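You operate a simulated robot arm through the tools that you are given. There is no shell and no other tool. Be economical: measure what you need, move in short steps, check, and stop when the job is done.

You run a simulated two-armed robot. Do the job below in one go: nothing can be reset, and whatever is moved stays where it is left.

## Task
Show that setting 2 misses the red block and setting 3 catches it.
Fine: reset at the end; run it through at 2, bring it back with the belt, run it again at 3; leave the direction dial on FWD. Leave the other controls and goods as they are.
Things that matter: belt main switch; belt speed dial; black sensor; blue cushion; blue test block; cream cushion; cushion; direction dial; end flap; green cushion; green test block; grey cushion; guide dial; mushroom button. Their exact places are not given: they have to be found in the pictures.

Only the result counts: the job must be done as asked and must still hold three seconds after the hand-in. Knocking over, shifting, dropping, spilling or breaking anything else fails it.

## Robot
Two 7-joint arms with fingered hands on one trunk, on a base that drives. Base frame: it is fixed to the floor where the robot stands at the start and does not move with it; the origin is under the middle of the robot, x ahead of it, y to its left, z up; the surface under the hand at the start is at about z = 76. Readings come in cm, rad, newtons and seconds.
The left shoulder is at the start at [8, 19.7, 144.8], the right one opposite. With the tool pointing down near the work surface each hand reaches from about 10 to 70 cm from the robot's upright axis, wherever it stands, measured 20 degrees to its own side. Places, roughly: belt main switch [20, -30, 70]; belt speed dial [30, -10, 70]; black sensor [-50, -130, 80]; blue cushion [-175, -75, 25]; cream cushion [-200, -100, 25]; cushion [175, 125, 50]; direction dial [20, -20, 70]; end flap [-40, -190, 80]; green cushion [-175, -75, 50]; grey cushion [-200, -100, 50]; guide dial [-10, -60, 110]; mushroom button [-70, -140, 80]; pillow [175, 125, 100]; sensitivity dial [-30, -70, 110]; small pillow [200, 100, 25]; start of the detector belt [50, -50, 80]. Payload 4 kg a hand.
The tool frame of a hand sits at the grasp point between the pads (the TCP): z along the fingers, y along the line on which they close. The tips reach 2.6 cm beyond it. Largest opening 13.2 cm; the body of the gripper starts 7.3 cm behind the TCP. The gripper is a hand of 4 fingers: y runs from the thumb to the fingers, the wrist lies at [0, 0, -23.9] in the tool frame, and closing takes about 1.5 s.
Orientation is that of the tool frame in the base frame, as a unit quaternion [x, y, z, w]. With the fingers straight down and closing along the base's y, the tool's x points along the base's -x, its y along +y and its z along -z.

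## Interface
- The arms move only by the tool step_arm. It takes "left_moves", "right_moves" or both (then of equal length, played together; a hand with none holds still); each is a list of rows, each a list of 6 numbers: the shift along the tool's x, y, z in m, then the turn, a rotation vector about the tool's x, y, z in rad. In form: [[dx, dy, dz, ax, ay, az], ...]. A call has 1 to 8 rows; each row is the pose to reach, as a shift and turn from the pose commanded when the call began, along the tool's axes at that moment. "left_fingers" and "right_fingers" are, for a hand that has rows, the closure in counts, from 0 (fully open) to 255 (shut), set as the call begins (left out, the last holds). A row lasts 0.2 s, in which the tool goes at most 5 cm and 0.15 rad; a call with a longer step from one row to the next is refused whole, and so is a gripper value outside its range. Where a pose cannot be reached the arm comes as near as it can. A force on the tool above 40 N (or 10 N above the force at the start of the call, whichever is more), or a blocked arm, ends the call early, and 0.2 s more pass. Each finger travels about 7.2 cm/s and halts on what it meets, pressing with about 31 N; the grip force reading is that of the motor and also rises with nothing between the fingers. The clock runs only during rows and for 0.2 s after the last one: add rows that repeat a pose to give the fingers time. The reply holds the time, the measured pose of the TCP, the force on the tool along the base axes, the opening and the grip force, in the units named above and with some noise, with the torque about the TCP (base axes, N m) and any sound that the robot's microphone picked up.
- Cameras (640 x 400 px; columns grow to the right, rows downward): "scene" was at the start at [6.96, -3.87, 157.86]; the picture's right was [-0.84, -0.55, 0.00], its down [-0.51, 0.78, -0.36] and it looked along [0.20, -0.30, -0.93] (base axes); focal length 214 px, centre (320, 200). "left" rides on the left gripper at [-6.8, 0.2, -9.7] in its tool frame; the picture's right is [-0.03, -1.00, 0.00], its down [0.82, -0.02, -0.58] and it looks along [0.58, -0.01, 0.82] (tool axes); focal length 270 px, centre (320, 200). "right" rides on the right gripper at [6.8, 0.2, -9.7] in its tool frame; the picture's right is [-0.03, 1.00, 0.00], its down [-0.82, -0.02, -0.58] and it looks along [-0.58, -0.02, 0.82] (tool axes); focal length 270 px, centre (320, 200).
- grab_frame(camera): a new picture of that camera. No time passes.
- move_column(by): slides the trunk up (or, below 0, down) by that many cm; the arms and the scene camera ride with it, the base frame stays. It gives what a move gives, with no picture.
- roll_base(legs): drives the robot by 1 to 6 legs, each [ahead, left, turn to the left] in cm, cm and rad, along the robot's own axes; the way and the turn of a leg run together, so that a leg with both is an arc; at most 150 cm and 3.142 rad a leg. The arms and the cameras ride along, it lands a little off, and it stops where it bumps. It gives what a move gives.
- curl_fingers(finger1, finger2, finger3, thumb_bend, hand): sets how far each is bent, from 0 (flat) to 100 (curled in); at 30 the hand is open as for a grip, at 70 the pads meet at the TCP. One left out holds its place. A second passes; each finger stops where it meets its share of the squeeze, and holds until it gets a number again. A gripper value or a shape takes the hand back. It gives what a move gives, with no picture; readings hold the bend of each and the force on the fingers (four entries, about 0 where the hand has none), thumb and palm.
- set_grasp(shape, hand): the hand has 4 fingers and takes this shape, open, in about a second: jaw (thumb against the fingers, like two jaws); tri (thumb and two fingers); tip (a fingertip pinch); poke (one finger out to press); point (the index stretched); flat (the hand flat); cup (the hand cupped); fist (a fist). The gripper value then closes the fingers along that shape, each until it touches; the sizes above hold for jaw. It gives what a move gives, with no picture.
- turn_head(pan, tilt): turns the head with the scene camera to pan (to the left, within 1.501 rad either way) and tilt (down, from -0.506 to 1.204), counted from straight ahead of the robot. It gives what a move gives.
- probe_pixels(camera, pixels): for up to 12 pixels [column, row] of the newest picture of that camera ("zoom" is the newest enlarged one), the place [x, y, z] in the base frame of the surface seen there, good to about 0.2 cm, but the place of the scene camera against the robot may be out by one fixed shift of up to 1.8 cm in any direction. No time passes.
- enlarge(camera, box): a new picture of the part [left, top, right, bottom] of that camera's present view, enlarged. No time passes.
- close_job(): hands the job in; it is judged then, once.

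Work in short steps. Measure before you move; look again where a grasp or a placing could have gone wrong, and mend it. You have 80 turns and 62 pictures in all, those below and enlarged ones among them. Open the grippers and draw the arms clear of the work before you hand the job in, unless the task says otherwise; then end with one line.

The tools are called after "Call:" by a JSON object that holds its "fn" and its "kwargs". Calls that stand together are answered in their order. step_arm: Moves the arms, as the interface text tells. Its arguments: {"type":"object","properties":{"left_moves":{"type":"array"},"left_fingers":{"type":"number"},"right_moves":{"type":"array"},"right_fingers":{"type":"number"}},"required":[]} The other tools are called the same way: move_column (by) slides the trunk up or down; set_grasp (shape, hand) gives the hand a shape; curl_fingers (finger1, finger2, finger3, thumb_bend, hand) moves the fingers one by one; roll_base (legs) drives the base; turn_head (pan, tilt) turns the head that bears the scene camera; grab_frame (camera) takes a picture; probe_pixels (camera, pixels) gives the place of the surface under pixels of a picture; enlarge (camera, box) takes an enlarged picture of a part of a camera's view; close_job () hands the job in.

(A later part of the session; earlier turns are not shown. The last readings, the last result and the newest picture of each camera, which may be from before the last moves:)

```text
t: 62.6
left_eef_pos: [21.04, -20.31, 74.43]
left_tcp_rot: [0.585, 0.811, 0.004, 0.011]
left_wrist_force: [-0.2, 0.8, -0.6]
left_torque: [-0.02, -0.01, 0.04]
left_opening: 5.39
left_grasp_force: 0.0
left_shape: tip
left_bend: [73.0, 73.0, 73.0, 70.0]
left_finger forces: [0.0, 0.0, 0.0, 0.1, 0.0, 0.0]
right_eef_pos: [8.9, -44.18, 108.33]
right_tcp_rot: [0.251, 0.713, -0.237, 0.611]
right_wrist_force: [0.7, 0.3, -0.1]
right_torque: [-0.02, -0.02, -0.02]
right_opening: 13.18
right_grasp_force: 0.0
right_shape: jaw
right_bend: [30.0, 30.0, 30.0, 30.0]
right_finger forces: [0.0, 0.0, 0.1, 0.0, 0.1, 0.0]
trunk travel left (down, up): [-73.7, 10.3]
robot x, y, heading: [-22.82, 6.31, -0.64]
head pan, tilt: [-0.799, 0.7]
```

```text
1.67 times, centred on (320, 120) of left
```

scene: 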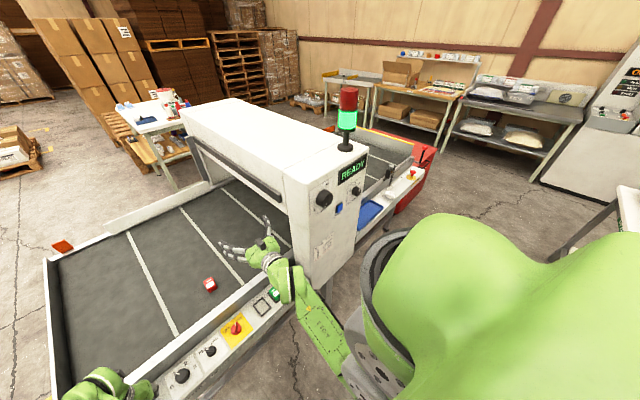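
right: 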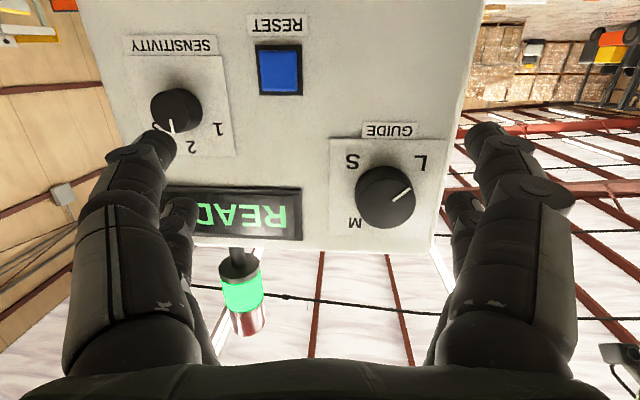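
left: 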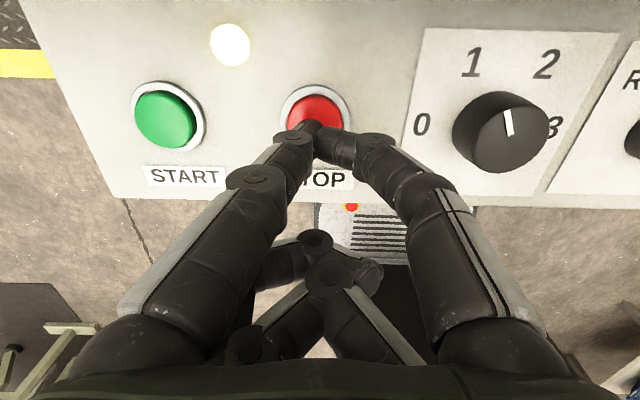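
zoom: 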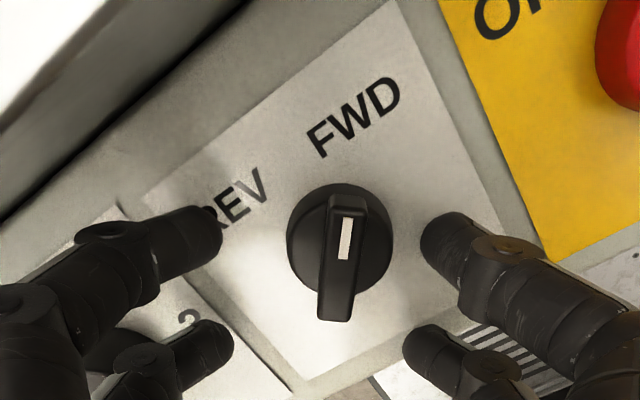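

The pointer has settled on FWD (same attitude as at the start). I lift the left hand, bring it neutral above START, and drive back and right for the sensitivity dial.

Call:
{"fn": "step_arm", "kwargs": {"left_moves": [[0, 0, -0.04, 0, 0, 0], [0, 0, -0.08, 0, 0, 0], [0.026, 0.034, -0.08, 0, 0, -0.12], [0.052, 0.067, -0.08, 0, 0, -0.25], [0.078, 0.101, -0.08, 0, 0, -0.38], [0.105, 0.135, -0.08, 0, 0, -0.5], [0.131, 0.168, -0.08, 0, 0, -0.62], [0.157, 0.202, -0.08, 0, 0, -0.62]]}}

Call:
{"fn": "set_grasp", "kwargs": {"hand": "left", "shape": "point"}}

Call:
{"fn": "roll_base", "kwargs": {"legs": [[-24, 0, 0], [0, -32, 0]]}}

Call:
{"fn": "set_grasp", "kwargs": {"hand": "right", "shape": "tip"}}

Call:
{"fn": "step_arm", "kwargs": {"right_moves": [[0, 0, 0, -0.042, -0.07, 0.015], [0, 0, 0, -0.084, -0.14, 0.031], [0, 0, 0, -0.084, -0.14, 0.031], [0, 0, 0, -0.084, -0.14, 0.031], [0, 0, 0, -0.084, -0.14, 0.031]], "right_fingers": 140}}

Call:
{"fn": "grab_frame", "kwargs": {"camera": "right"}}

```text
t: 64.4
left_eef_pos: [35.35, 0.91, 82.69]
left_tcp_rot: [0.309, 0.951, 0.0, 0.014]
left_wrist_force: [0.1, 0.8, -0.3]
left_torque: [0.03, 0.06, -0.01]
left_opening: 5.36
left_grasp_force: 0.0
left_shape: tip
left_bend: [73.0, 73.0, 73.0, 70.0]
left_finger forces: [0.0, 0.0, 0.0, 0.0, 0.0, 0.1]
right_eef_pos: [8.95, -44.23, 108.22]
right_tcp_rot: [0.25, 0.714, -0.236, 0.61]
right_wrist_force: [0.3, 0.1, -0.1]
right_torque: [0.01, -0.03, -0.02]
right_opening: 13.2
right_grasp_force: 0.1
right_shape: jaw
right_bend: [30.0, 30.0, 30.0, 30.0]
right_finger forces: [0.0, 0.0, 0.0, 0.0, 0.1, 0.0]
trunk travel left (down, up): [-73.7, 10.3]
robot x, y, heading: [-22.81, 6.7, -0.636]
head pan, tilt: [-0.799, 0.7]
```

```text
t: 65.3
left_eef_pos: [35.33, 0.98, 82.85]
left_tcp_rot: [0.31, 0.951, 0.001, 0.013]
left_wrist_force: [-0.6, 0.2, 0.2]
left_torque: [0.03, 0.0, 0.02]
left_opening: 0.0
left_grasp_force: 0.1
left_shape: point
left_bend: [0.0, 100.0, 100.0, 43.0]
left_finger forces: [0.1, 0.1, 0.0, 0.1, 0.0, 0.0]
right_eef_pos: [8.71, -44.27, 108.21]
right_tcp_rot: [0.25, 0.713, -0.236, 0.611]
right_wrist_force: [-0.3, -0.3, -0.4]
right_torque: [-0.01, -0.01, 0.03]
right_opening: 13.19
right_grasp_force: 0.1
right_shape: jaw
right_bend: [30.0, 30.0, 30.0, 30.0]
right_finger forces: [0.0, 0.0, 0.1, 0.0, 0.1, 0.0]
trunk travel left (down, up): [-73.7, 10.3]
robot x, y, heading: [-22.58, 6.42, -0.64]
head pan, tilt: [-0.799, 0.7]
```

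```text
t: 68.8
left_eef_pos: [-3.05, -10.67, 82.72]
left_tcp_rot: [0.313, 0.95, 0.0, 0.012]
left_wrist_force: [-0.4, -0.1, 0.8]
left_torque: [-0.02, 0.01, -0.01]
left_opening: 0.01
left_grasp_force: 0.0
left_shape: point
left_bend: [0.0, 100.0, 100.0, 43.0]
left_finger forces: [0.0, 0.0, 0.1, 0.0, 0.0, 0.0]
right_eef_pos: [-29.92, -55.74, 108.22]
right_tcp_rot: [0.252, 0.713, -0.239, 0.609]
right_wrist_force: [0.0, -0.3, -1.1]
right_torque: [-0.02, -0.02, -0.02]
right_opening: 13.22
right_grasp_force: 0.1
right_shape: jaw
right_bend: [30.0, 30.0, 30.0, 30.0]
right_finger forces: [0.1, 0.0, 0.0, 0.1, 0.0, 0.1]
trunk travel left (down, up): [-73.7, 10.3]
robot x, y, heading: [-61.28, -4.98, -0.644]
head pan, tilt: [-0.799, 0.7]
```

```text
t: 69.7
left_eef_pos: [-3.31, -10.91, 82.84]
left_tcp_rot: [0.313, 0.95, 0.001, 0.012]
left_wrist_force: [0.1, -0.3, 0.3]
left_torque: [0.05, 0.01, -0.01]
left_opening: 0.0
left_grasp_force: 0.0
left_shape: point
left_bend: [0.0, 100.0, 100.0, 44.0]
left_finger forces: [0.1, 0.0, 0.0, 0.0, 0.0, 0.0]
right_eef_pos: [-30.06, -55.89, 108.21]
right_tcp_rot: [0.253, 0.713, -0.237, 0.61]
right_wrist_force: [-0.3, 0.0, 0.5]
right_torque: [-0.02, -0.01, 0.01]
right_opening: 13.2
right_grasp_force: 0.2
right_shape: tip
right_bend: [30.0, 30.0, 30.0, 30.0]
right_finger forces: [0.1, 0.1, 0.1, 0.1, 0.0, 0.1]
trunk travel left (down, up): [-73.7, 10.3]
robot x, y, heading: [-61.14, -5.22, -0.648]
head pan, tilt: [-0.799, 0.7]
```

```text
t: 70.9
left_eef_pos: [-3.2, -10.78, 82.91]
left_tcp_rot: [0.313, 0.95, 0.0, 0.012]
left_wrist_force: [0.1, -0.6, 0.2]
left_torque: [-0.03, -0.01, -0.01]
left_opening: 0.0
left_grasp_force: 0.1
left_shape: point
left_bend: [0.0, 100.0, 100.0, 44.0]
left_finger forces: [0.0, 0.0, 0.1, 0.1, 0.0, 0.0]
right_eef_pos: [-27.74, -52.59, 108.17]
right_tcp_rot: [0.223, 0.672, -0.218, 0.671]
right_wrist_force: [-0.9, -0.2, -0.6]
right_torque: [-0.02, -0.02, -0.01]
right_opening: 6.02
right_grasp_force: 0.0
right_shape: tip
right_bend: [73.0, 73.0, 73.0, 70.0]
right_finger forces: [0.0, 0.0, 0.0, 0.0, 0.0, 0.0]
right hand out of reach, approached as far as the arm can: row 1, 2, 3, 4, 5
trunk travel left (down, up): [-73.7, 10.3]
robot x, y, heading: [-61.26, -5.07, -0.646]
head pan, tilt: [-0.799, 0.7]
```

```text
13 pictures are left
```

right: 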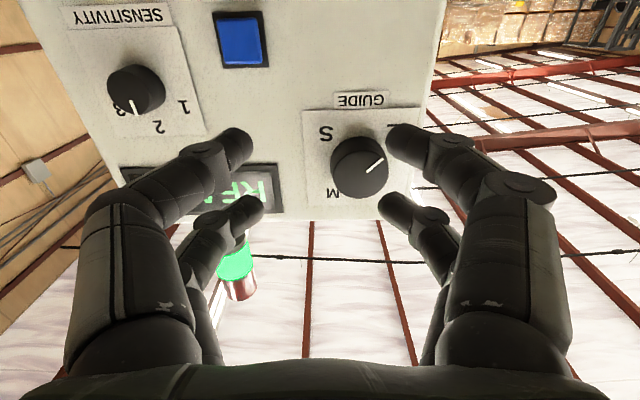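

I probe the knob and plate in this view for an accurate target.

Call:
{"fn": "probe_pixels", "kwargs": {"camera": "right", "pixels": [[130, 90], [115, 88], [147, 85], [132, 72], [132, 105], [185, 108], [160, 127], [118, 16], [243, 40], [240, 140], [398, 140]]}}

```text
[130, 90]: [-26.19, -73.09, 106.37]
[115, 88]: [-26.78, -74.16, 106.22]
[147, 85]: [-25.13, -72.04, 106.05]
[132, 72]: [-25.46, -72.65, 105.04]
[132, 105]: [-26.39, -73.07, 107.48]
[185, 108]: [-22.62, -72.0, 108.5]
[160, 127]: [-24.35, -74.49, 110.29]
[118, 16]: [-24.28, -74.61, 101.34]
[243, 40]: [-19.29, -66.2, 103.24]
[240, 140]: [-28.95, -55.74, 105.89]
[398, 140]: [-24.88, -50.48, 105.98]
```

Knob centre is about s=74.6, z=106.2 with the plate at d=23.85. I move the right hand sideways to 7 cm before the dial.

Call:
{"fn": "step_arm", "kwargs": {"right_moves": [[0, -0.04, 0.012, 0, 0, 0], [0, -0.08, 0.025, 0, 0, 0], [0.001, -0.12, 0.04, 0, 0, 0], [0.002, -0.156, 0.055, 0, 0, 0], [0.002, -0.156, 0.059, 0, 0, 0]]}}

```text
t: 72.1
left_eef_pos: [-3.16, -10.77, 82.76]
left_tcp_rot: [0.313, 0.95, 0.0, 0.012]
left_wrist_force: [1.0, 0.3, -0.1]
left_torque: [-0.01, 0.02, 0.01]
left_opening: 0.0
left_grasp_force: 0.0
left_shape: point
left_bend: [0.0, 100.0, 100.0, 44.0]
left_finger forces: [0.1, 0.1, 0.0, 0.0, 0.0, 0.0]
right_eef_pos: [-24.48, -59.62, 107.15]
right_tcp_rot: [0.25, 0.662, -0.245, 0.663]
right_wrist_force: [-0.9, 0.8, -0.6]
right_torque: [0.0, -0.01, 0.03]
right_opening: 5.99
right_grasp_force: 0.0
right_shape: tip
right_bend: [73.0, 73.0, 73.0, 70.0]
right_finger forces: [0.0, 0.1, 0.1, 0.1, 0.0, 0.1]
right hand out of reach, approached as far as the arm can: row 1, 2, 3, 4, 5
trunk travel left (down, up): [-73.7, 10.3]
robot x, y, heading: [-61.1, -5.34, -0.644]
head pan, tilt: [-0.799, 0.7]
```

The arm can't reach that far to the side; I shift the robot back 8 cm and right 14 cm, then check the pose.

Call:
{"fn": "roll_base", "kwargs": {"legs": [[-8, 0, 0], [0, -14, 0]]}}

Call:
{"fn": "step_arm", "kwargs": {"right_moves": [[0, 0, 0, 0, 0, 0], [0, 0, 0, 0, 0, 0]]}}

```text
t: 74.1
left_eef_pos: [-17.94, -16.87, 82.76]
left_tcp_rot: [0.313, 0.95, 0.0, 0.013]
left_wrist_force: [0.6, -0.2, 0.2]
left_torque: [0.0, -0.03, 0.02]
left_opening: 0.0
left_grasp_force: 0.1
left_shape: point
left_bend: [0.0, 100.0, 100.0, 44.0]
left_finger forces: [0.1, 0.0, 0.0, 0.1, 0.1, 0.0]
right_eef_pos: [-39.13, -65.56, 107.4]
right_tcp_rot: [0.248, 0.662, -0.246, 0.663]
right_wrist_force: [-0.4, 0.3, -0.1]
right_torque: [0.04, 0.04, -0.03]
right_opening: 5.99
right_grasp_force: 0.1
right_shape: tip
right_bend: [73.0, 73.0, 73.0, 70.0]
right_finger forces: [0.0, 0.0, 0.0, 0.0, 0.0, 0.0]
trunk travel left (down, up): [-73.7, 10.3]
robot x, y, heading: [-76.35, -10.83, -0.651]
head pan, tilt: [-0.799, 0.7]
```

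```text
t: 74.7
left_eef_pos: [-17.8, -16.93, 82.89]
left_tcp_rot: [0.313, 0.95, 0.0, 0.013]
left_wrist_force: [-0.4, -0.2, -0.5]
left_torque: [-0.04, 0.0, 0.01]
left_opening: 0.01
left_grasp_force: 0.0
left_shape: point
left_bend: [0.0, 100.0, 100.0, 44.0]
left_finger forces: [0.0, 0.1, 0.0, 0.0, 0.0, 0.1]
right_eef_pos: [-39.15, -65.66, 107.15]
right_tcp_rot: [0.249, 0.662, -0.244, 0.663]
right_wrist_force: [-0.1, 0.7, 0.4]
right_torque: [-0.02, -0.01, -0.02]
right_opening: 5.98
right_grasp_force: 0.1
right_shape: tip
right_bend: [73.0, 73.0, 73.0, 70.0]
right_finger forces: [0.1, 0.1, 0.0, 0.1, 0.1, 0.0]
trunk travel left (down, up): [-73.7, 10.3]
robot x, y, heading: [-76.05, -11.08, -0.645]
head pan, tilt: [-0.799, 0.7]
```

The reach is freed up now (d=6.7, s=76.1). I straighten the yaw by 0.09 rad and approach to 15.5 cm depth in line with the knob.

Call:
{"fn": "step_arm", "kwargs": {"right_moves": [[-0.002, 0.007, 0.025, -0.03, 0, 0], [-0.005, 0.015, 0.055, -0.06, 0, 0], [-0.0075, 0.0233, 0.0867, -0.089, 0, 0], [-0.0075, 0.0233, 0.0867, -0.089, 0, 0]]}}

Call:
{"fn": "grab_frame", "kwargs": {"camera": "right"}}

Call:
{"fn": "probe_pixels", "kwargs": {"camera": "right", "pixels": [[320, 130], [320, 110], [320, 150], [240, 140], [398, 140]]}}

```text
t: 75.7
left_eef_pos: [-17.98, -16.92, 82.84]
left_tcp_rot: [0.313, 0.95, 0.0, 0.012]
left_wrist_force: [-0.9, -0.1, -0.1]
left_torque: [0.0, 0.01, 0.01]
left_opening: 0.0
left_grasp_force: 0.0
left_shape: point
left_bend: [0.0, 100.0, 100.0, 44.0]
left_finger forces: [0.1, 0.0, 0.0, 0.0, 0.0, 0.1]
right_eef_pos: [-29.66, -67.94, 107.77]
right_tcp_rot: [0.226, 0.67, -0.222, 0.672]
right_wrist_force: [-0.1, -0.6, -0.1]
right_torque: [0.0, -0.01, -0.02]
right_opening: 5.98
right_grasp_force: 0.0
right_shape: tip
right_bend: [73.0, 73.0, 73.0, 70.0]
right_finger forces: [0.0, 0.0, 0.1, 0.1, 0.0, 0.0]
right hand out of reach, approached as far as the arm can: row 1, 2, 3, 4
trunk travel left (down, up): [-73.7, 10.3]
robot x, y, heading: [-75.82, -11.29, -0.644]
head pan, tilt: [-0.799, 0.7]
```

```text
12 pictures are left
```

right: 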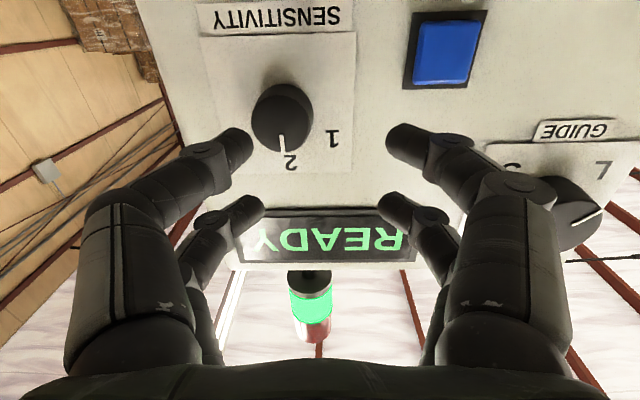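

```text
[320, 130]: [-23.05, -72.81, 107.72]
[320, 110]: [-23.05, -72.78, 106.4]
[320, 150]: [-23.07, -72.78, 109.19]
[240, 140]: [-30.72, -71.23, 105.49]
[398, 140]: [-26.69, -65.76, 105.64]
```

The hand lacks 2.1 cm to the right. I command the remaining shift and advance partway.

Call:
{"fn": "step_arm", "kwargs": {"right_moves": [[-0.001, -0.011, 0.005, 0, 0, 0], [-0.001, -0.0215, 0.01, 0, 0, 0], [-0.001, -0.0215, 0.02, 0, 0, 0], [-0.001, -0.0215, 0.02, 0, 0, 0]]}}

```text
t: 76.7
left_eef_pos: [-17.94, -17.03, 82.75]
left_tcp_rot: [0.313, 0.95, 0.001, 0.012]
left_wrist_force: [-0.1, 0.5, -0.3]
left_torque: [-0.01, 0.0, -0.02]
left_opening: 0.02
left_grasp_force: 0.2
left_shape: point
left_bend: [0.0, 100.0, 100.0, 44.0]
left_finger forces: [0.0, 0.0, 0.0, 0.1, 0.0, 0.1]
right_eef_pos: [-28.61, -70.97, 105.03]
right_tcp_rot: [0.24, 0.658, -0.24, 0.672]
right_wrist_force: [0.5, -0.5, -0.1]
right_torque: [0.01, -0.03, -0.02]
right_opening: 5.96
right_grasp_force: 0.1
right_shape: tip
right_bend: [73.0, 73.0, 73.0, 70.0]
right_finger forces: [0.0, 0.0, 0.1, 0.1, 0.0, 0.0]
right hand out of reach, approached as far as the arm can: row 1, 2, 3
trunk travel left (down, up): [-73.7, 10.3]
robot x, y, heading: [-75.46, -10.8, -0.646]
head pan, tilt: [-0.799, 0.7]
```

The arm sagged to z=105 and yawed, so it wants to be lower relative to the shoulder. I back off 3 cm, raise the trunk 6 cm, and re-straighten the hand at z≈108.

Call:
{"fn": "step_arm", "kwargs": {"right_moves": [[0, 0, -0.015, 0, 0, 0], [0, 0, -0.03, 0, 0, 0]]}}

Call:
{"fn": "move_column", "kwargs": {"by": 8}}

Call:
{"fn": "step_arm", "kwargs": {"right_moves": [[0.02, 0, 0, -0.03, 0, 0], [0.04, 0, 0, -0.067, 0, 0], [0.05, 0, 0, -0.067, 0, 0], [0.05, 0, 0, -0.067, 0, 0]]}}

```text
t: 77.3
left_eef_pos: [-18.17, -16.85, 83.21]
left_tcp_rot: [0.313, 0.95, 0.001, 0.014]
left_wrist_force: [0.1, -0.5, 1.1]
left_torque: [-0.04, -0.02, -0.01]
left_opening: 0.03
left_grasp_force: 0.0
left_shape: point
left_bend: [0.0, 100.0, 100.0, 44.0]
left_finger forces: [0.0, 0.1, 0.0, 0.0, 0.1, 0.0]
right_eef_pos: [-31.78, -68.76, 108.2]
right_tcp_rot: [0.218, 0.669, -0.215, 0.677]
right_wrist_force: [0.0, -1.1, 5.4]
right_torque: [0.28, 0.41, 0.0]
right_opening: 5.98
right_grasp_force: 0.1
right_shape: tip
right_bend: [73.0, 73.0, 73.0, 70.0]
right_finger forces: [0.0, 0.0, 0.0, 0.0, 0.0, 0.0]
right hand out of reach, approached as far as the arm can: row 1
trunk travel left (down, up): [-73.7, 10.3]
robot x, y, heading: [-75.81, -11.61, -0.644]
head pan, tilt: [-0.799, 0.7]
```

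```text
t: 78.5
left_eef_pos: [-17.92, -17.0, 90.72]
left_tcp_rot: [0.313, 0.95, 0.001, 0.012]
left_wrist_force: [0.7, 0.7, -0.2]
left_torque: [-0.01, 0.01, 0.02]
left_opening: 0.01
left_grasp_force: 0.0
left_shape: point
left_bend: [0.0, 100.0, 100.0, 44.0]
left_finger forces: [0.0, 0.0, 0.0, 0.0, 0.1, 0.0]
right_eef_pos: [-31.63, -68.94, 115.77]
right_tcp_rot: [0.22, 0.672, -0.214, 0.674]
right_wrist_force: [0.0, -0.8, 0.0]
right_torque: [-0.01, -0.02, -0.01]
right_opening: 5.95
right_grasp_force: 0.1
right_shape: tip
right_bend: [73.0, 73.0, 73.0, 70.0]
right_finger forces: [0.1, 0.0, 0.0, 0.0, 0.1, 0.1]
trunk travel left (down, up): [-81.7, 2.3]
robot x, y, heading: [-75.88, -11.16, -0.643]
head pan, tilt: [-0.799, 0.7]
```

```text
t: 79.5
left_eef_pos: [-17.9, -17.01, 90.81]
left_tcp_rot: [0.314, 0.95, 0.001, 0.012]
left_wrist_force: [-0.1, -0.1, -0.1]
left_torque: [0.02, 0.02, -0.03]
left_opening: 0.0
left_grasp_force: 0.1
left_shape: point
left_bend: [0.0, 100.0, 100.0, 44.0]
left_finger forces: [0.0, 0.0, 0.0, 0.0, 0.0, 0.0]
right_eef_pos: [-31.66, -68.88, 110.76]
right_tcp_rot: [0.196, 0.679, -0.193, 0.68]
right_wrist_force: [0.4, 0.2, -0.5]
right_torque: [0.03, -0.01, -0.01]
right_opening: 5.98
right_grasp_force: 0.2
right_shape: tip
right_bend: [73.0, 73.0, 73.0, 70.0]
right_finger forces: [0.1, 0.0, 0.0, 0.0, 0.0, 0.0]
trunk travel left (down, up): [-81.7, 2.3]
robot x, y, heading: [-76.05, -11.36, -0.651]
head pan, tilt: [-0.799, 0.7]
```

Now the arm tracks fully. I correct yaw, lower to z≈107.9 and go to d≈18.6.

Call:
{"fn": "step_arm", "kwargs": {"right_moves": [[0.015, -0.001, 0.005, 0.035, 0, 0], [0.0286, -0.002, 0.01, 0.067, 0, 0], [0.0286, -0.004, 0.025, 0.067, 0, 0], [0.0286, -0.005, 0.04, 0.067, 0, 0], [0.0286, -0.005, 0.04, 0.067, 0, 0]]}}

Call:
{"fn": "grab_frame", "kwargs": {"camera": "right"}}

```text
t: 80.7
left_eef_pos: [-17.99, -17.03, 90.78]
left_tcp_rot: [0.314, 0.949, 0.001, 0.011]
left_wrist_force: [1.2, 0.0, -1.2]
left_torque: [-0.02, 0.01, -0.01]
left_opening: 0.03
left_grasp_force: 0.1
left_shape: point
left_bend: [0.0, 100.0, 100.0, 44.0]
left_finger forces: [0.1, 0.0, 0.0, 0.1, 0.1, 0.0]
right_eef_pos: [-28.39, -71.4, 107.85]
right_tcp_rot: [0.22, 0.672, -0.214, 0.674]
right_wrist_force: [-0.5, 0.7, 0.1]
right_torque: [0.0, 0.0, 0.01]
right_opening: 5.97
right_grasp_force: 0.1
right_shape: tip
right_bend: [73.0, 73.0, 73.0, 70.0]
right_finger forces: [0.0, 0.1, 0.0, 0.0, 0.0, 0.0]
trunk travel left (down, up): [-81.7, 2.3]
robot x, y, heading: [-76.28, -11.18, -0.645]
head pan, tilt: [-0.799, 0.7]
```

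```text
11 pictures are left
```

right: 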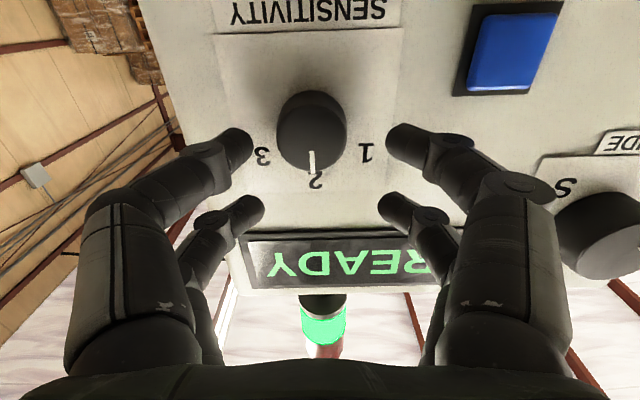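

Dial at 2 and centred between the fingers. I advance 2 cm and close on the knob.

Call:
{"fn": "step_arm", "kwargs": {"right_moves": [[0, 0, 0.01, 0, 0, 0], [0, 0, 0.02, 0, 0, 0], [0, 0, 0.02, 0, 0, 0]]}}

Call:
{"fn": "step_arm", "kwargs": {"right_moves": [[0, 0, 0, 0, 0, 0], [0, 0, 0, 0, 0, 0], [0, 0, 0, 0, 0, 0], [0, 0, 0, 0, 0, 0], [0, 0, 0, 0, 0, 0]], "right_fingers": 255}}

Call:
{"fn": "grab_frame", "kwargs": {"camera": "right"}}

```text
t: 81.5
left_eef_pos: [-17.9, -17.0, 90.88]
left_tcp_rot: [0.313, 0.95, 0.0, 0.013]
left_wrist_force: [0.0, 0.1, -1.2]
left_torque: [0.03, 0.02, 0.01]
left_opening: 0.0
left_grasp_force: 0.1
left_shape: point
left_bend: [0.0, 100.0, 100.0, 44.0]
left_finger forces: [0.0, 0.0, 0.0, 0.0, 0.0, 0.0]
right_eef_pos: [-26.85, -72.43, 108.07]
right_tcp_rot: [0.221, 0.672, -0.215, 0.673]
right_wrist_force: [0.3, 0.5, 0.7]
right_torque: [0.01, -0.02, 0.02]
right_opening: 5.97
right_grasp_force: 0.1
right_shape: tip
right_bend: [73.0, 73.0, 73.0, 70.0]
right_finger forces: [0.0, 0.0, 0.1, 0.0, 0.0, 0.0]
trunk travel left (down, up): [-81.7, 2.3]
robot x, y, heading: [-75.97, -11.06, -0.645]
head pan, tilt: [-0.799, 0.7]
```

```text
t: 82.7
left_eef_pos: [-18.04, -17.02, 90.84]
left_tcp_rot: [0.313, 0.95, 0.0, 0.013]
left_wrist_force: [0.2, -0.5, -0.3]
left_torque: [0.01, 0.02, -0.04]
left_opening: 0.01
left_grasp_force: 0.1
left_shape: point
left_bend: [0.0, 100.0, 100.0, 44.0]
left_finger forces: [0.1, 0.1, 0.1, 0.0, 0.1, 0.0]
right_eef_pos: [-26.82, -72.53, 107.82]
right_tcp_rot: [0.219, 0.673, -0.215, 0.673]
right_wrist_force: [0.7, -1.4, -0.8]
right_torque: [-0.01, 0.02, -0.03]
right_opening: 1.7
right_grasp_force: 31.1
right_shape: tip
right_bend: [73.0, 61.0, 61.0, 70.0]
right_finger forces: [26.8, 0.0, 0.0, 0.1, 27.4, 0.0]
trunk travel left (down, up): [-81.7, 2.3]
robot x, y, heading: [-76.19, -11.36, -0.646]
head pan, tilt: [-0.799, 0.7]
```

```text
10 pictures are left
```

right: 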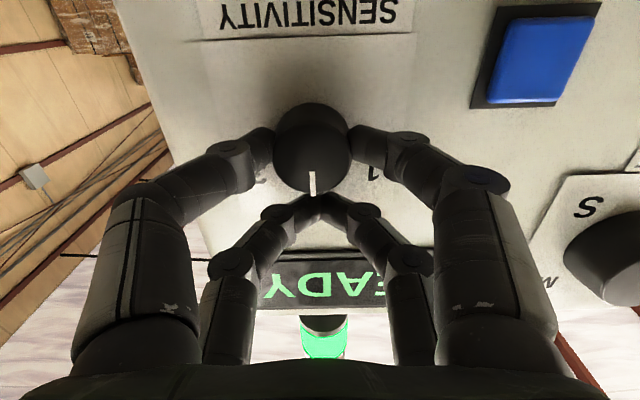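

Knob gripped (26.8 N each side). I turn it clockwise by 0.95 rad about its axis.

Call:
{"fn": "step_arm", "kwargs": {"right_moves": [[0.0002, -0.0025, 0, 0, 0, 0.14], [0.0007, -0.005, 0, 0, 0, 0.28], [0.0016, -0.0073, 0, 0, 0, 0.42], [0.0027, -0.0096, 0, 0, 0, 0.56], [0.0042, -0.0116, 0, 0, 0, 0.7], [0.006, -0.0134, 0, 0, 0, 0.84], [0.0075, -0.0146, 0, 0, 0, 0.95]]}}

Call:
{"fn": "grab_frame", "kwargs": {"camera": "right"}}

```text
t: 84.2
left_eef_pos: [-17.87, -16.91, 90.8]
left_tcp_rot: [0.313, 0.95, 0.0, 0.013]
left_wrist_force: [-0.3, 1.3, -0.1]
left_torque: [0.0, -0.05, -0.02]
left_opening: 0.0
left_grasp_force: 0.1
left_shape: point
left_bend: [0.0, 100.0, 100.0, 44.0]
left_finger forces: [0.0, 0.0, 0.0, 0.0, 0.1, 0.1]
right_eef_pos: [-27.75, -73.82, 107.3]
right_tcp_rot: [0.501, 0.497, 0.118, 0.698]
right_wrist_force: [5.2, 1.2, 8.3]
right_torque: [-0.01, -0.27, 0.07]
right_opening: 1.57
right_grasp_force: 30.9
right_shape: tip
right_bend: [73.0, 61.0, 61.0, 70.0]
right_finger forces: [32.6, 0.0, 0.1, 0.1, 24.2, 0.0]
trunk travel left (down, up): [-81.7, 2.3]
robot x, y, heading: [-76.32, -11.9, -0.646]
head pan, tilt: [-0.799, 0.7]
```

```text
9 pictures are left
```

right: 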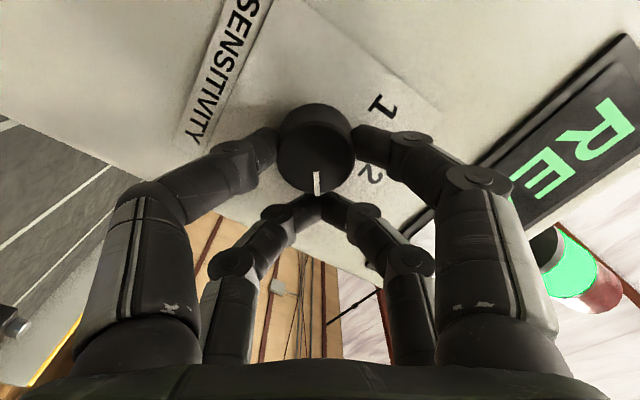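

The knob turned along with the hand. I release, draw back 6 cm and turn the hand back, then check the setting.

Call:
{"fn": "step_arm", "kwargs": {"right_moves": [[0, 0, 0, 0, 0, 0], [0, 0, 0, 0, 0, 0], [0, 0, 0, 0, 0, 0], [0, 0, 0, 0, 0, 0], [0, 0, -0.03, 0, 0, 0], [0, 0, -0.06, 0, 0, 0]], "right_fingers": 140}}

Call:
{"fn": "step_arm", "kwargs": {"right_moves": [[0, 0, 0, 0, 0, -0.14], [0, 0, 0, 0, 0, -0.28], [0, 0, 0, 0, 0, -0.42], [0, 0, 0, 0, 0, -0.56], [0, 0, 0, 0, 0, -0.7], [0, 0, 0, 0, 0, -0.84], [0, 0, 0, 0, 0, -0.95]]}}

Call:
{"fn": "enlarge", "kwargs": {"camera": "right", "box": [200, 40, 440, 200]}}

```text
t: 85.7
left_eef_pos: [-18.15, -16.89, 90.95]
left_tcp_rot: [0.313, 0.95, 0.0, 0.013]
left_wrist_force: [-0.4, 0.3, 0.6]
left_torque: [0.0, -0.02, 0.0]
left_opening: 0.03
left_grasp_force: 0.1
left_shape: point
left_bend: [0.0, 100.0, 100.0, 44.0]
left_finger forces: [0.0, 0.0, 0.1, 0.0, 0.0, 0.1]
right_eef_pos: [-32.48, -70.13, 107.32]
right_tcp_rot: [0.501, 0.496, 0.119, 0.699]
right_wrist_force: [0.1, -0.1, -0.5]
right_torque: [0.03, 0.01, -0.02]
right_opening: 5.9
right_grasp_force: 0.1
right_shape: tip
right_bend: [73.0, 73.0, 73.0, 70.0]
right_finger forces: [0.1, 0.0, 0.0, 0.1, 0.1, 0.0]
trunk travel left (down, up): [-81.7, 2.3]
robot x, y, heading: [-75.97, -11.06, -0.644]
head pan, tilt: [-0.799, 0.7]
```

```text
t: 87.2
left_eef_pos: [-17.91, -17.03, 90.74]
left_tcp_rot: [0.313, 0.95, 0.001, 0.012]
left_wrist_force: [-0.7, 0.0, -0.8]
left_torque: [-0.02, -0.02, -0.01]
left_opening: 0.0
left_grasp_force: 0.1
left_shape: point
left_bend: [0.0, 100.0, 100.0, 44.0]
left_finger forces: [0.1, 0.1, 0.0, 0.0, 0.0, 0.0]
right_eef_pos: [-32.48, -70.16, 107.13]
right_tcp_rot: [0.219, 0.673, -0.216, 0.673]
right_wrist_force: [0.4, 0.9, 0.1]
right_torque: [0.0, 0.0, -0.02]
right_opening: 5.9
right_grasp_force: 0.1
right_shape: tip
right_bend: [73.0, 73.0, 73.0, 70.0]
right_finger forces: [0.0, 0.0, 0.0, 0.1, 0.0, 0.1]
trunk travel left (down, up): [-81.7, 2.3]
robot x, y, heading: [-76.02, -11.54, -0.648]
head pan, tilt: [-0.799, 0.7]
```

```text
2.50 times, centred on (320, 120) of right
```

zoom: 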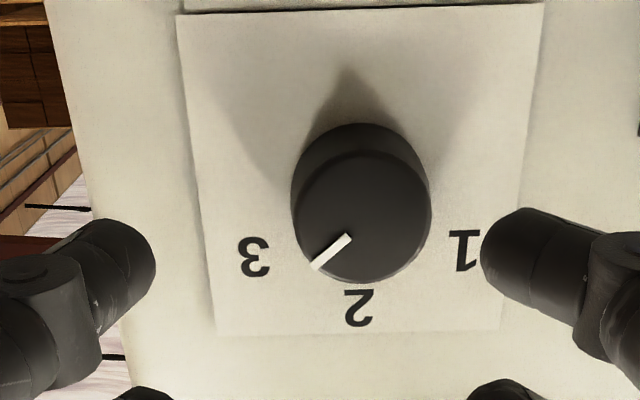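

The dial stands at 3. I lower the trunk again and drive back to the belt panel position, left 45.5 cm then forward 33 cm.

Call:
{"fn": "roll_base", "kwargs": {"legs": [[0, 45.5, 0], [32.5, 0, 0]]}}

Call:
{"fn": "move_column", "kwargs": {"by": -8}}

Call:
{"fn": "set_grasp", "kwargs": {"hand": "right", "shape": "point"}}

Call:
{"fn": "grab_frame", "kwargs": {"camera": "left"}}

```text
t: 91.8
left_eef_pos: [34.89, -0.49, 90.9]
left_tcp_rot: [0.317, 0.948, 0.0, 0.013]
left_wrist_force: [0.0, 0.0, -0.3]
left_torque: [0.01, -0.01, 0.02]
left_opening: 0.0
left_grasp_force: 0.1
left_shape: point
left_bend: [0.0, 100.0, 100.0, 44.0]
left_finger forces: [0.1, 0.0, 0.0, 0.1, 0.1, 0.0]
right_eef_pos: [20.05, -53.6, 107.35]
right_tcp_rot: [0.222, 0.671, -0.217, 0.674]
right_wrist_force: [0.3, -0.4, -0.8]
right_torque: [-0.03, 0.02, -0.03]
right_opening: 5.94
right_grasp_force: 0.1
right_shape: tip
right_bend: [73.0, 73.0, 73.0, 70.0]
right_finger forces: [0.0, 0.0, 0.0, 0.0, 0.0, 0.0]
trunk travel left (down, up): [-81.7, 2.3]
robot x, y, heading: [-22.53, 5.4, -0.654]
head pan, tilt: [-0.799, 0.7]
```

```text
t: 92.9
left_eef_pos: [35.15, -0.8, 82.88]
left_tcp_rot: [0.318, 0.948, 0.0, 0.013]
left_wrist_force: [0.0, -0.3, 1.0]
left_torque: [0.0, -0.03, -0.03]
left_opening: 0.02
left_grasp_force: 0.1
left_shape: point
left_bend: [0.0, 100.0, 100.0, 44.0]
left_finger forces: [0.0, 0.0, 0.1, 0.0, 0.0, 0.0]
right_eef_pos: [20.15, -53.55, 99.17]
right_tcp_rot: [0.222, 0.671, -0.217, 0.673]
right_wrist_force: [-0.3, 0.0, 0.9]
right_torque: [-0.01, -0.01, 0.0]
right_opening: 5.91
right_grasp_force: 0.1
right_shape: tip
right_bend: [73.0, 73.0, 73.0, 70.0]
right_finger forces: [0.0, 0.0, 0.1, 0.0, 0.0, 0.1]
trunk travel left (down, up): [-73.7, 10.3]
robot x, y, heading: [-22.82, 5.69, -0.656]
head pan, tilt: [-0.799, 0.7]
```

```text
t: 93.8
left_eef_pos: [35.14, -0.66, 82.78]
left_tcp_rot: [0.317, 0.948, 0.0, 0.012]
left_wrist_force: [0.2, 0.5, 0.7]
left_torque: [0.0, 0.0, -0.01]
left_opening: 0.01
left_grasp_force: 0.0
left_shape: point
left_bend: [0.0, 100.0, 100.0, 44.0]
left_finger forces: [0.1, 0.0, 0.1, 0.1, 0.0, 0.1]
right_eef_pos: [20.22, -53.82, 99.02]
right_tcp_rot: [0.222, 0.672, -0.218, 0.672]
right_wrist_force: [-0.5, -0.3, 0.8]
right_torque: [-0.01, 0.01, -0.05]
right_opening: 0.01
right_grasp_force: 0.0
right_shape: point
right_bend: [0.0, 100.0, 100.0, 42.0]
right_finger forces: [0.0, 0.0, 0.1, 0.1, 0.0, 0.0]
trunk travel left (down, up): [-73.7, 10.3]
robot x, y, heading: [-22.85, 5.68, -0.656]
head pan, tilt: [-0.799, 0.7]
```

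```text
7 pictures are left
```

left: 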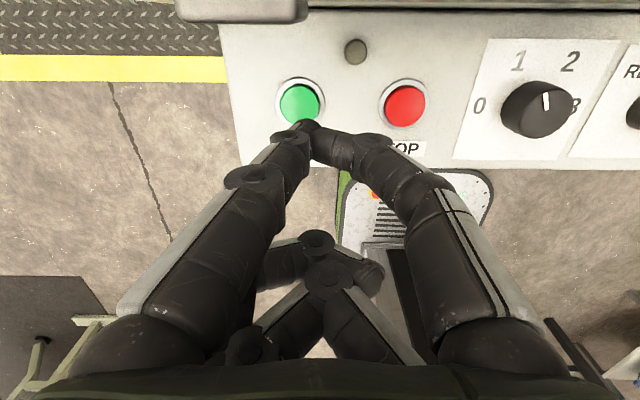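

The finger is near START; I align to the earlier press pose and descend to press.

Call:
{"fn": "step_arm", "kwargs": {"left_moves": [[0.003, 0.006, 0.02, 0, 0, 0], [0.0064, 0.0127, 0.045, 0, 0, 0], [0.0064, 0.0127, 0.065, 0, 0, 0], [0.0064, 0.0127, 0.075, 0, 0, 0], [0.0064, 0.0127, 0.082, 0, 0, 0], [0.0064, 0.0127, 0.088, 0, 0, 0]]}}

```text
t: 95.2
left_eef_pos: [35.67, 0.68, 74.48]
left_tcp_rot: [0.316, 0.949, 0.001, 0.018]
left_wrist_force: [-0.2, 1.3, 24.1]
left_torque: [0.07, -0.43, 0.03]
left_opening: 0.0
left_grasp_force: 0.0
left_shape: point
left_bend: [0.0, 100.0, 100.0, 44.0]
left_finger forces: [45.9, 0.0, 0.0, 0.1, 0.0, 0.1]
right_eef_pos: [19.86, -53.67, 99.28]
right_tcp_rot: [0.222, 0.67, -0.217, 0.674]
right_wrist_force: [-0.7, 0.2, 0.1]
right_torque: [-0.01, -0.04, 0.04]
right_opening: 0.0
right_grasp_force: 0.1
right_shape: point
right_bend: [0.0, 100.0, 100.0, 42.0]
right_finger forces: [0.0, 0.0, 0.0, 0.0, 0.1, 0.0]
trunk travel left (down, up): [-73.7, 10.3]
robot x, y, heading: [-22.45, 5.43, -0.656]
head pan, tilt: [-0.799, 0.7]
heard: click
```

Clicked. I go to hover over STOP and wait until the block should be in the tunnel, then look.

Call:
{"fn": "step_arm", "kwargs": {"left_moves": [[0, 0, -0.03, 0, 0, 0], [-0.001, -0.04, -0.03, 0, 0, 0], [-0.0018, -0.08, -0.025, 0, 0, 0], [-0.0018, -0.08, -0.02, 0, 0, 0], [-0.0018, -0.08, -0.02, 0, 0, 0], [-0.0018, -0.08, -0.02, 0, 0, 0], [-0.0018, -0.08, -0.02, 0, 0, 0], [-0.0018, -0.08, -0.02, 0, 0, 0]]}}

Call:
{"fn": "step_arm", "kwargs": {"left_moves": [[0, 0, 0, 0, 0, 0], [0, 0, 0, 0, 0, 0], [0, 0, 0, 0, 0, 0], [0, 0, 0, 0, 0, 0], [0, 0, 0, 0, 0, 0]]}}

Call:
{"fn": "grab_frame", "kwargs": {"camera": "scene"}}

```text
t: 97.0
left_eef_pos: [31.01, -6.09, 75.82]
left_tcp_rot: [0.317, 0.948, 0.001, 0.012]
left_wrist_force: [0.0, -0.1, 0.3]
left_torque: [-0.01, -0.01, 0.0]
left_opening: 0.01
left_grasp_force: 0.2
left_shape: point
left_bend: [0.0, 100.0, 100.0, 44.0]
left_finger forces: [0.0, 0.1, 0.2, 0.1, 0.0, 0.0]
right_eef_pos: [20.28, -53.75, 99.04]
right_tcp_rot: [0.223, 0.671, -0.218, 0.672]
right_wrist_force: [0.3, 0.2, 0.4]
right_torque: [-0.01, -0.02, 0.01]
right_opening: 0.0
right_grasp_force: 0.0
right_shape: point
right_bend: [0.0, 100.0, 100.0, 43.0]
right_finger forces: [0.0, 0.1, 0.0, 0.0, 0.0, 0.0]
trunk travel left (down, up): [-73.7, 10.3]
robot x, y, heading: [-22.74, 5.68, -0.654]
head pan, tilt: [-0.799, 0.7]
```

```text
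t: 98.2
left_eef_pos: [30.92, -5.99, 75.95]
left_tcp_rot: [0.318, 0.948, -0.001, 0.012]
left_wrist_force: [0.1, -0.1, 0.0]
left_torque: [-0.01, 0.01, -0.02]
left_opening: 0.0
left_grasp_force: 0.1
left_shape: point
left_bend: [0.0, 100.0, 100.0, 44.0]
left_finger forces: [0.1, 0.0, 0.0, 0.0, 0.0, 0.0]
right_eef_pos: [20.17, -53.63, 99.17]
right_tcp_rot: [0.222, 0.672, -0.217, 0.673]
right_wrist_force: [0.1, 0.3, -0.8]
right_torque: [-0.01, 0.01, -0.01]
right_opening: 0.0
right_grasp_force: 0.0
right_shape: point
right_bend: [0.0, 100.0, 100.0, 43.0]
right_finger forces: [0.0, 0.0, 0.0, 0.0, 0.0, 0.0]
trunk travel left (down, up): [-73.7, 10.3]
robot x, y, heading: [-23.01, 5.75, -0.654]
head pan, tilt: [-0.799, 0.7]
```

```text
6 pictures are left
```

scene: 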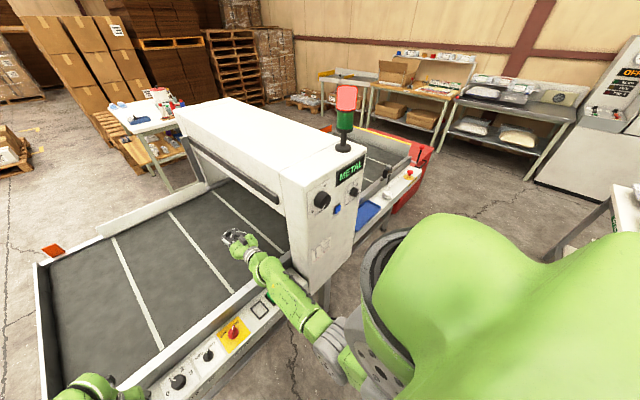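

The display shows METAL with the red lamp: caught at 3. I press STOP to be sure the belt stands.

Call:
{"fn": "step_arm", "kwargs": {"left_moves": [[-0.002, 0, 0.012, 0, 0, 0], [-0.002, 0, 0.02, 0, 0, 0], [-0.002, 0, 0.024, 0, 0, 0]]}}

Call:
{"fn": "step_arm", "kwargs": {"left_moves": [[0, 0, -0.04, 0, 0, 0], [0, 0, -0.08, 0, 0, 0], [0, 0, -0.12, 0, 0, 0]]}}

Call:
{"fn": "grab_frame", "kwargs": {"camera": "left"}}

```text
t: 99.0
left_eef_pos: [31.71, -6.45, 74.63]
left_tcp_rot: [0.316, 0.949, -0.001, 0.025]
left_wrist_force: [-0.4, 0.4, 20.5]
left_torque: [0.05, 0.31, 0.03]
left_opening: 0.0
left_grasp_force: 0.1
left_shape: point
left_bend: [0.0, 100.0, 100.0, 44.0]
left_finger forces: [38.6, 0.0, 0.0, 0.1, 0.1, 0.1]
right_eef_pos: [19.8, -53.55, 99.3]
right_tcp_rot: [0.221, 0.671, -0.217, 0.674]
right_wrist_force: [-0.3, 0.5, -0.7]
right_torque: [0.0, 0.03, -0.03]
right_opening: 0.01
right_grasp_force: 0.1
right_shape: point
right_bend: [0.0, 100.0, 100.0, 43.0]
right_finger forces: [0.1, 0.1, 0.1, 0.0, 0.1, 0.1]
trunk travel left (down, up): [-73.7, 10.3]
robot x, y, heading: [-22.97, 5.81, -0.65]
head pan, tilt: [-0.799, 0.7]
heard: click
stopped in row 3 (left hand): the force on the tool passed its limit at 46 N (the readings are from after the stop); the commanded pose is now the measured one
```

```text
t: 99.8
left_eef_pos: [31.19, -6.06, 86.09]
left_tcp_rot: [0.316, 0.949, 0.0, 0.018]
left_wrist_force: [0.3, -0.3, 0.3]
left_torque: [0.0, 0.01, 0.0]
left_opening: 0.01
left_grasp_force: 0.0
left_shape: point
left_bend: [0.0, 100.0, 100.0, 44.0]
left_finger forces: [0.0, 0.0, 0.0, 0.0, 0.0, 0.1]
right_eef_pos: [20.2, -53.65, 99.1]
right_tcp_rot: [0.222, 0.672, -0.217, 0.673]
right_wrist_force: [-0.5, -0.2, -0.6]
right_torque: [0.0, 0.0, 0.02]
right_opening: 0.0
right_grasp_force: 0.1
right_shape: point
right_bend: [0.0, 100.0, 100.0, 43.0]
right_finger forces: [0.1, 0.0, 0.0, 0.1, 0.0, 0.0]
trunk travel left (down, up): [-73.7, 10.3]
robot x, y, heading: [-23.04, 5.88, -0.655]
head pan, tilt: [-0.799, 0.7]
```

```text
5 pictures are left
```

left: 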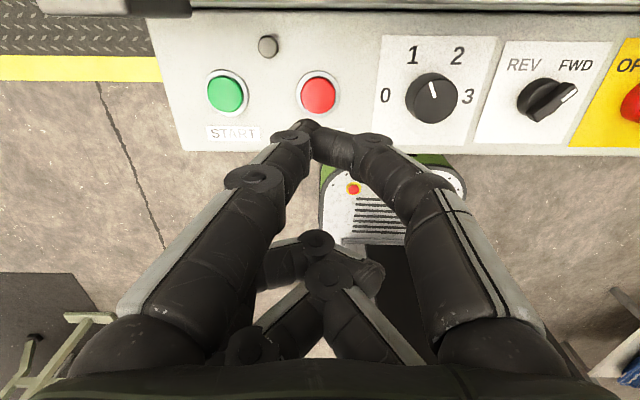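

The belt lamp is off, dial on FWD. Now I drive back 34 cm and right 33.5 cm and raise the trunk 8 cm to bring the right index before the RESET button.

Call:
{"fn": "roll_base", "kwargs": {"legs": [[-34, 0, 0], [0, -33.5, 0]]}}

Call:
{"fn": "move_column", "kwargs": {"by": 8}}

Call:
{"fn": "grab_frame", "kwargs": {"camera": "right"}}

```text
t: 103.9
left_eef_pos: [-16.16, -11.82, 85.85]
left_tcp_rot: [0.317, 0.948, -0.001, 0.017]
left_wrist_force: [0.1, -0.4, -0.5]
left_torque: [-0.02, -0.01, 0.0]
left_opening: 0.0
left_grasp_force: 0.0
left_shape: point
left_bend: [0.0, 100.0, 100.0, 44.0]
left_finger forces: [0.0, 0.1, 0.1, 0.1, 0.0, 0.1]
right_eef_pos: [-27.06, -59.58, 99.15]
right_tcp_rot: [0.221, 0.672, -0.219, 0.672]
right_wrist_force: [-0.4, 0.4, 0.2]
right_torque: [-0.01, 0.06, 0.0]
right_opening: 0.0
right_grasp_force: 0.0
right_shape: point
right_bend: [0.0, 100.0, 100.0, 44.0]
right_finger forces: [0.0, 0.0, 0.0, 0.1, 0.1, 0.0]
trunk travel left (down, up): [-73.7, 10.3]
robot x, y, heading: [-70.26, -0.3, -0.655]
head pan, tilt: [-0.799, 0.7]
```

```text
t: 105.0
left_eef_pos: [-16.21, -11.83, 94.03]
left_tcp_rot: [0.316, 0.949, -0.001, 0.016]
left_wrist_force: [-0.4, -1.3, 0.6]
left_torque: [-0.02, 0.02, 0.02]
left_opening: 0.0
left_grasp_force: 0.0
left_shape: point
left_bend: [0.0, 100.0, 100.0, 44.0]
left_finger forces: [0.0, 0.0, 0.0, 0.1, 0.1, 0.0]
right_eef_pos: [-27.26, -59.62, 107.1]
right_tcp_rot: [0.221, 0.672, -0.217, 0.673]
right_wrist_force: [-0.5, 0.1, 0.5]
right_torque: [0.0, 0.0, 0.01]
right_opening: 0.0
right_grasp_force: 0.0
right_shape: point
right_bend: [0.0, 100.0, 100.0, 44.0]
right_finger forces: [0.0, 0.1, 0.1, 0.0, 0.0, 0.0]
trunk travel left (down, up): [-81.7, 2.3]
robot x, y, heading: [-70.16, -0.48, -0.652]
head pan, tilt: [-0.799, 0.7]
```

```text
4 pictures are left
```

right: 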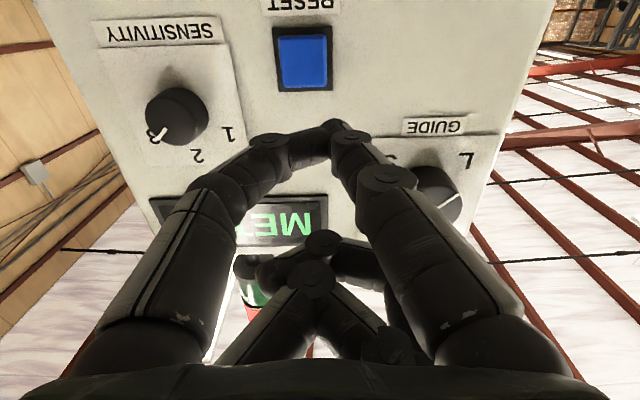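

Index and thumb meet near (333,128); I probe tip and RESET button.

Call:
{"fn": "probe_pixels", "kwargs": {"camera": "right", "pixels": [[333, 124], [325, 135], [338, 130], [320, 132], [330, 145], [302, 62], [290, 45], [318, 80], [270, 60]]}}

Call:
{"fn": "enlarge", "kwargs": {"camera": "right", "box": [240, 90, 400, 190]}}

```text
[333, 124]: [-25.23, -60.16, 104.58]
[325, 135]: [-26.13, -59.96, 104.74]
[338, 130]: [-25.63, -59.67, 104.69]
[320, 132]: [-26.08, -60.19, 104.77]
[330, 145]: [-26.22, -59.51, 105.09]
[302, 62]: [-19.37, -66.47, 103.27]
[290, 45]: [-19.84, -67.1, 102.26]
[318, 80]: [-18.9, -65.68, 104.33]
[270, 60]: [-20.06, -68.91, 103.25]
```

```text
4.00 times, centred on (320, 140) of right
```

zoom: 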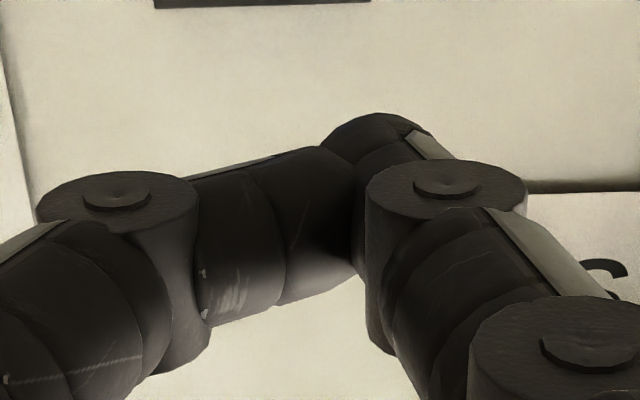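

I align: 1.7 cm down, 1.6 cm right, and advance 6 cm.

Call:
{"fn": "step_arm", "kwargs": {"right_moves": [[0.008, -0.008, 0.01, 0, 0, 0], [0.017, -0.016, 0.02, 0, 0, 0], [0.017, -0.016, 0.04, 0, 0, 0], [0.017, -0.016, 0.06, 0, 0, 0], [0.017, -0.016, 0.06, 0, 0, 0]]}}

Call:
{"fn": "enlarge", "kwargs": {"camera": "right", "box": [200, 20, 440, 170]}}

```text
t: 106.2
left_eef_pos: [-16.21, -11.95, 93.98]
left_tcp_rot: [0.316, 0.949, 0.0, 0.017]
left_wrist_force: [-0.4, -0.1, -0.3]
left_torque: [0.04, 0.03, 0.0]
left_opening: 0.0
left_grasp_force: 0.1
left_shape: point
left_bend: [0.0, 100.0, 100.0, 44.0]
left_finger forces: [0.0, 0.1, 0.0, 0.0, 0.1, 0.0]
right_eef_pos: [-23.39, -64.44, 105.31]
right_tcp_rot: [0.221, 0.672, -0.218, 0.672]
right_wrist_force: [-0.1, -0.4, 0.1]
right_torque: [0.02, 0.0, 0.06]
right_opening: 0.0
right_grasp_force: 0.1
right_shape: point
right_bend: [0.0, 100.0, 100.0, 44.0]
right_finger forces: [0.0, 0.0, 0.1, 0.1, 0.0, 0.0]
trunk travel left (down, up): [-81.7, 2.3]
robot x, y, heading: [-70.46, -0.48, -0.652]
head pan, tilt: [-0.799, 0.7]
```

```text
2.67 times, centred on (320, 95) of right
```

zoom: 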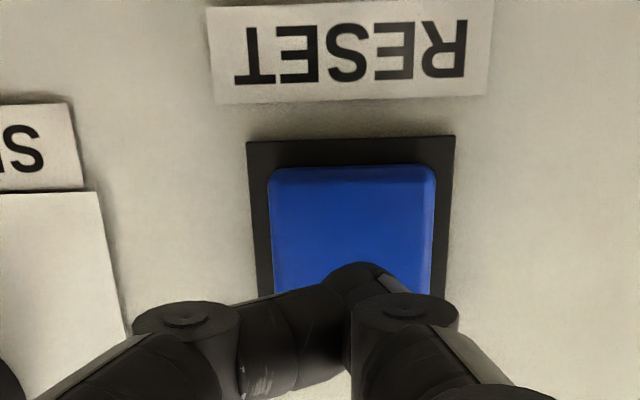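

Aligned on RESET. I press forward in small steps.

Call:
{"fn": "step_arm", "kwargs": {"right_moves": [[0.002, 0, 0.012, 0, 0, 0], [0.003, 0, 0.02, 0, 0, 0], [0.003, 0, 0.026, 0, 0, 0], [0.003, 0, 0.031, 0, 0, 0]]}}

```text
t: 107.2
left_eef_pos: [-16.83, -11.59, 94.27]
left_tcp_rot: [0.318, 0.948, -0.002, 0.02]
left_wrist_force: [-0.1, 0.5, 0.0]
left_torque: [0.02, -0.01, -0.02]
left_opening: 0.04
left_grasp_force: 0.0
left_shape: point
left_bend: [0.0, 100.0, 100.0, 44.0]
left_finger forces: [0.0, 0.0, 0.0, 0.1, 0.0, 0.0]
right_eef_pos: [-21.93, -65.41, 105.04]
right_tcp_rot: [0.221, 0.673, -0.217, 0.672]
right_wrist_force: [-20.5, 15.5, 6.1]
right_torque: [0.19, 0.11, 0.22]
right_opening: 0.0
right_grasp_force: 0.0
right_shape: point
right_bend: [0.0, 100.0, 100.0, 44.0]
right_finger forces: [47.6, 0.1, 0.1, 0.1, 0.1, 0.0]
trunk travel left (down, up): [-81.7, 2.3]
robot x, y, heading: [-70.04, 0.08, -0.655]
head pan, tilt: [-0.799, 0.7]
heard: click
stopped in row 4 (right hand): the force on the tool passed its limit at 54 N (the readings are from after the stop); the commanded pose is now the measured one
```

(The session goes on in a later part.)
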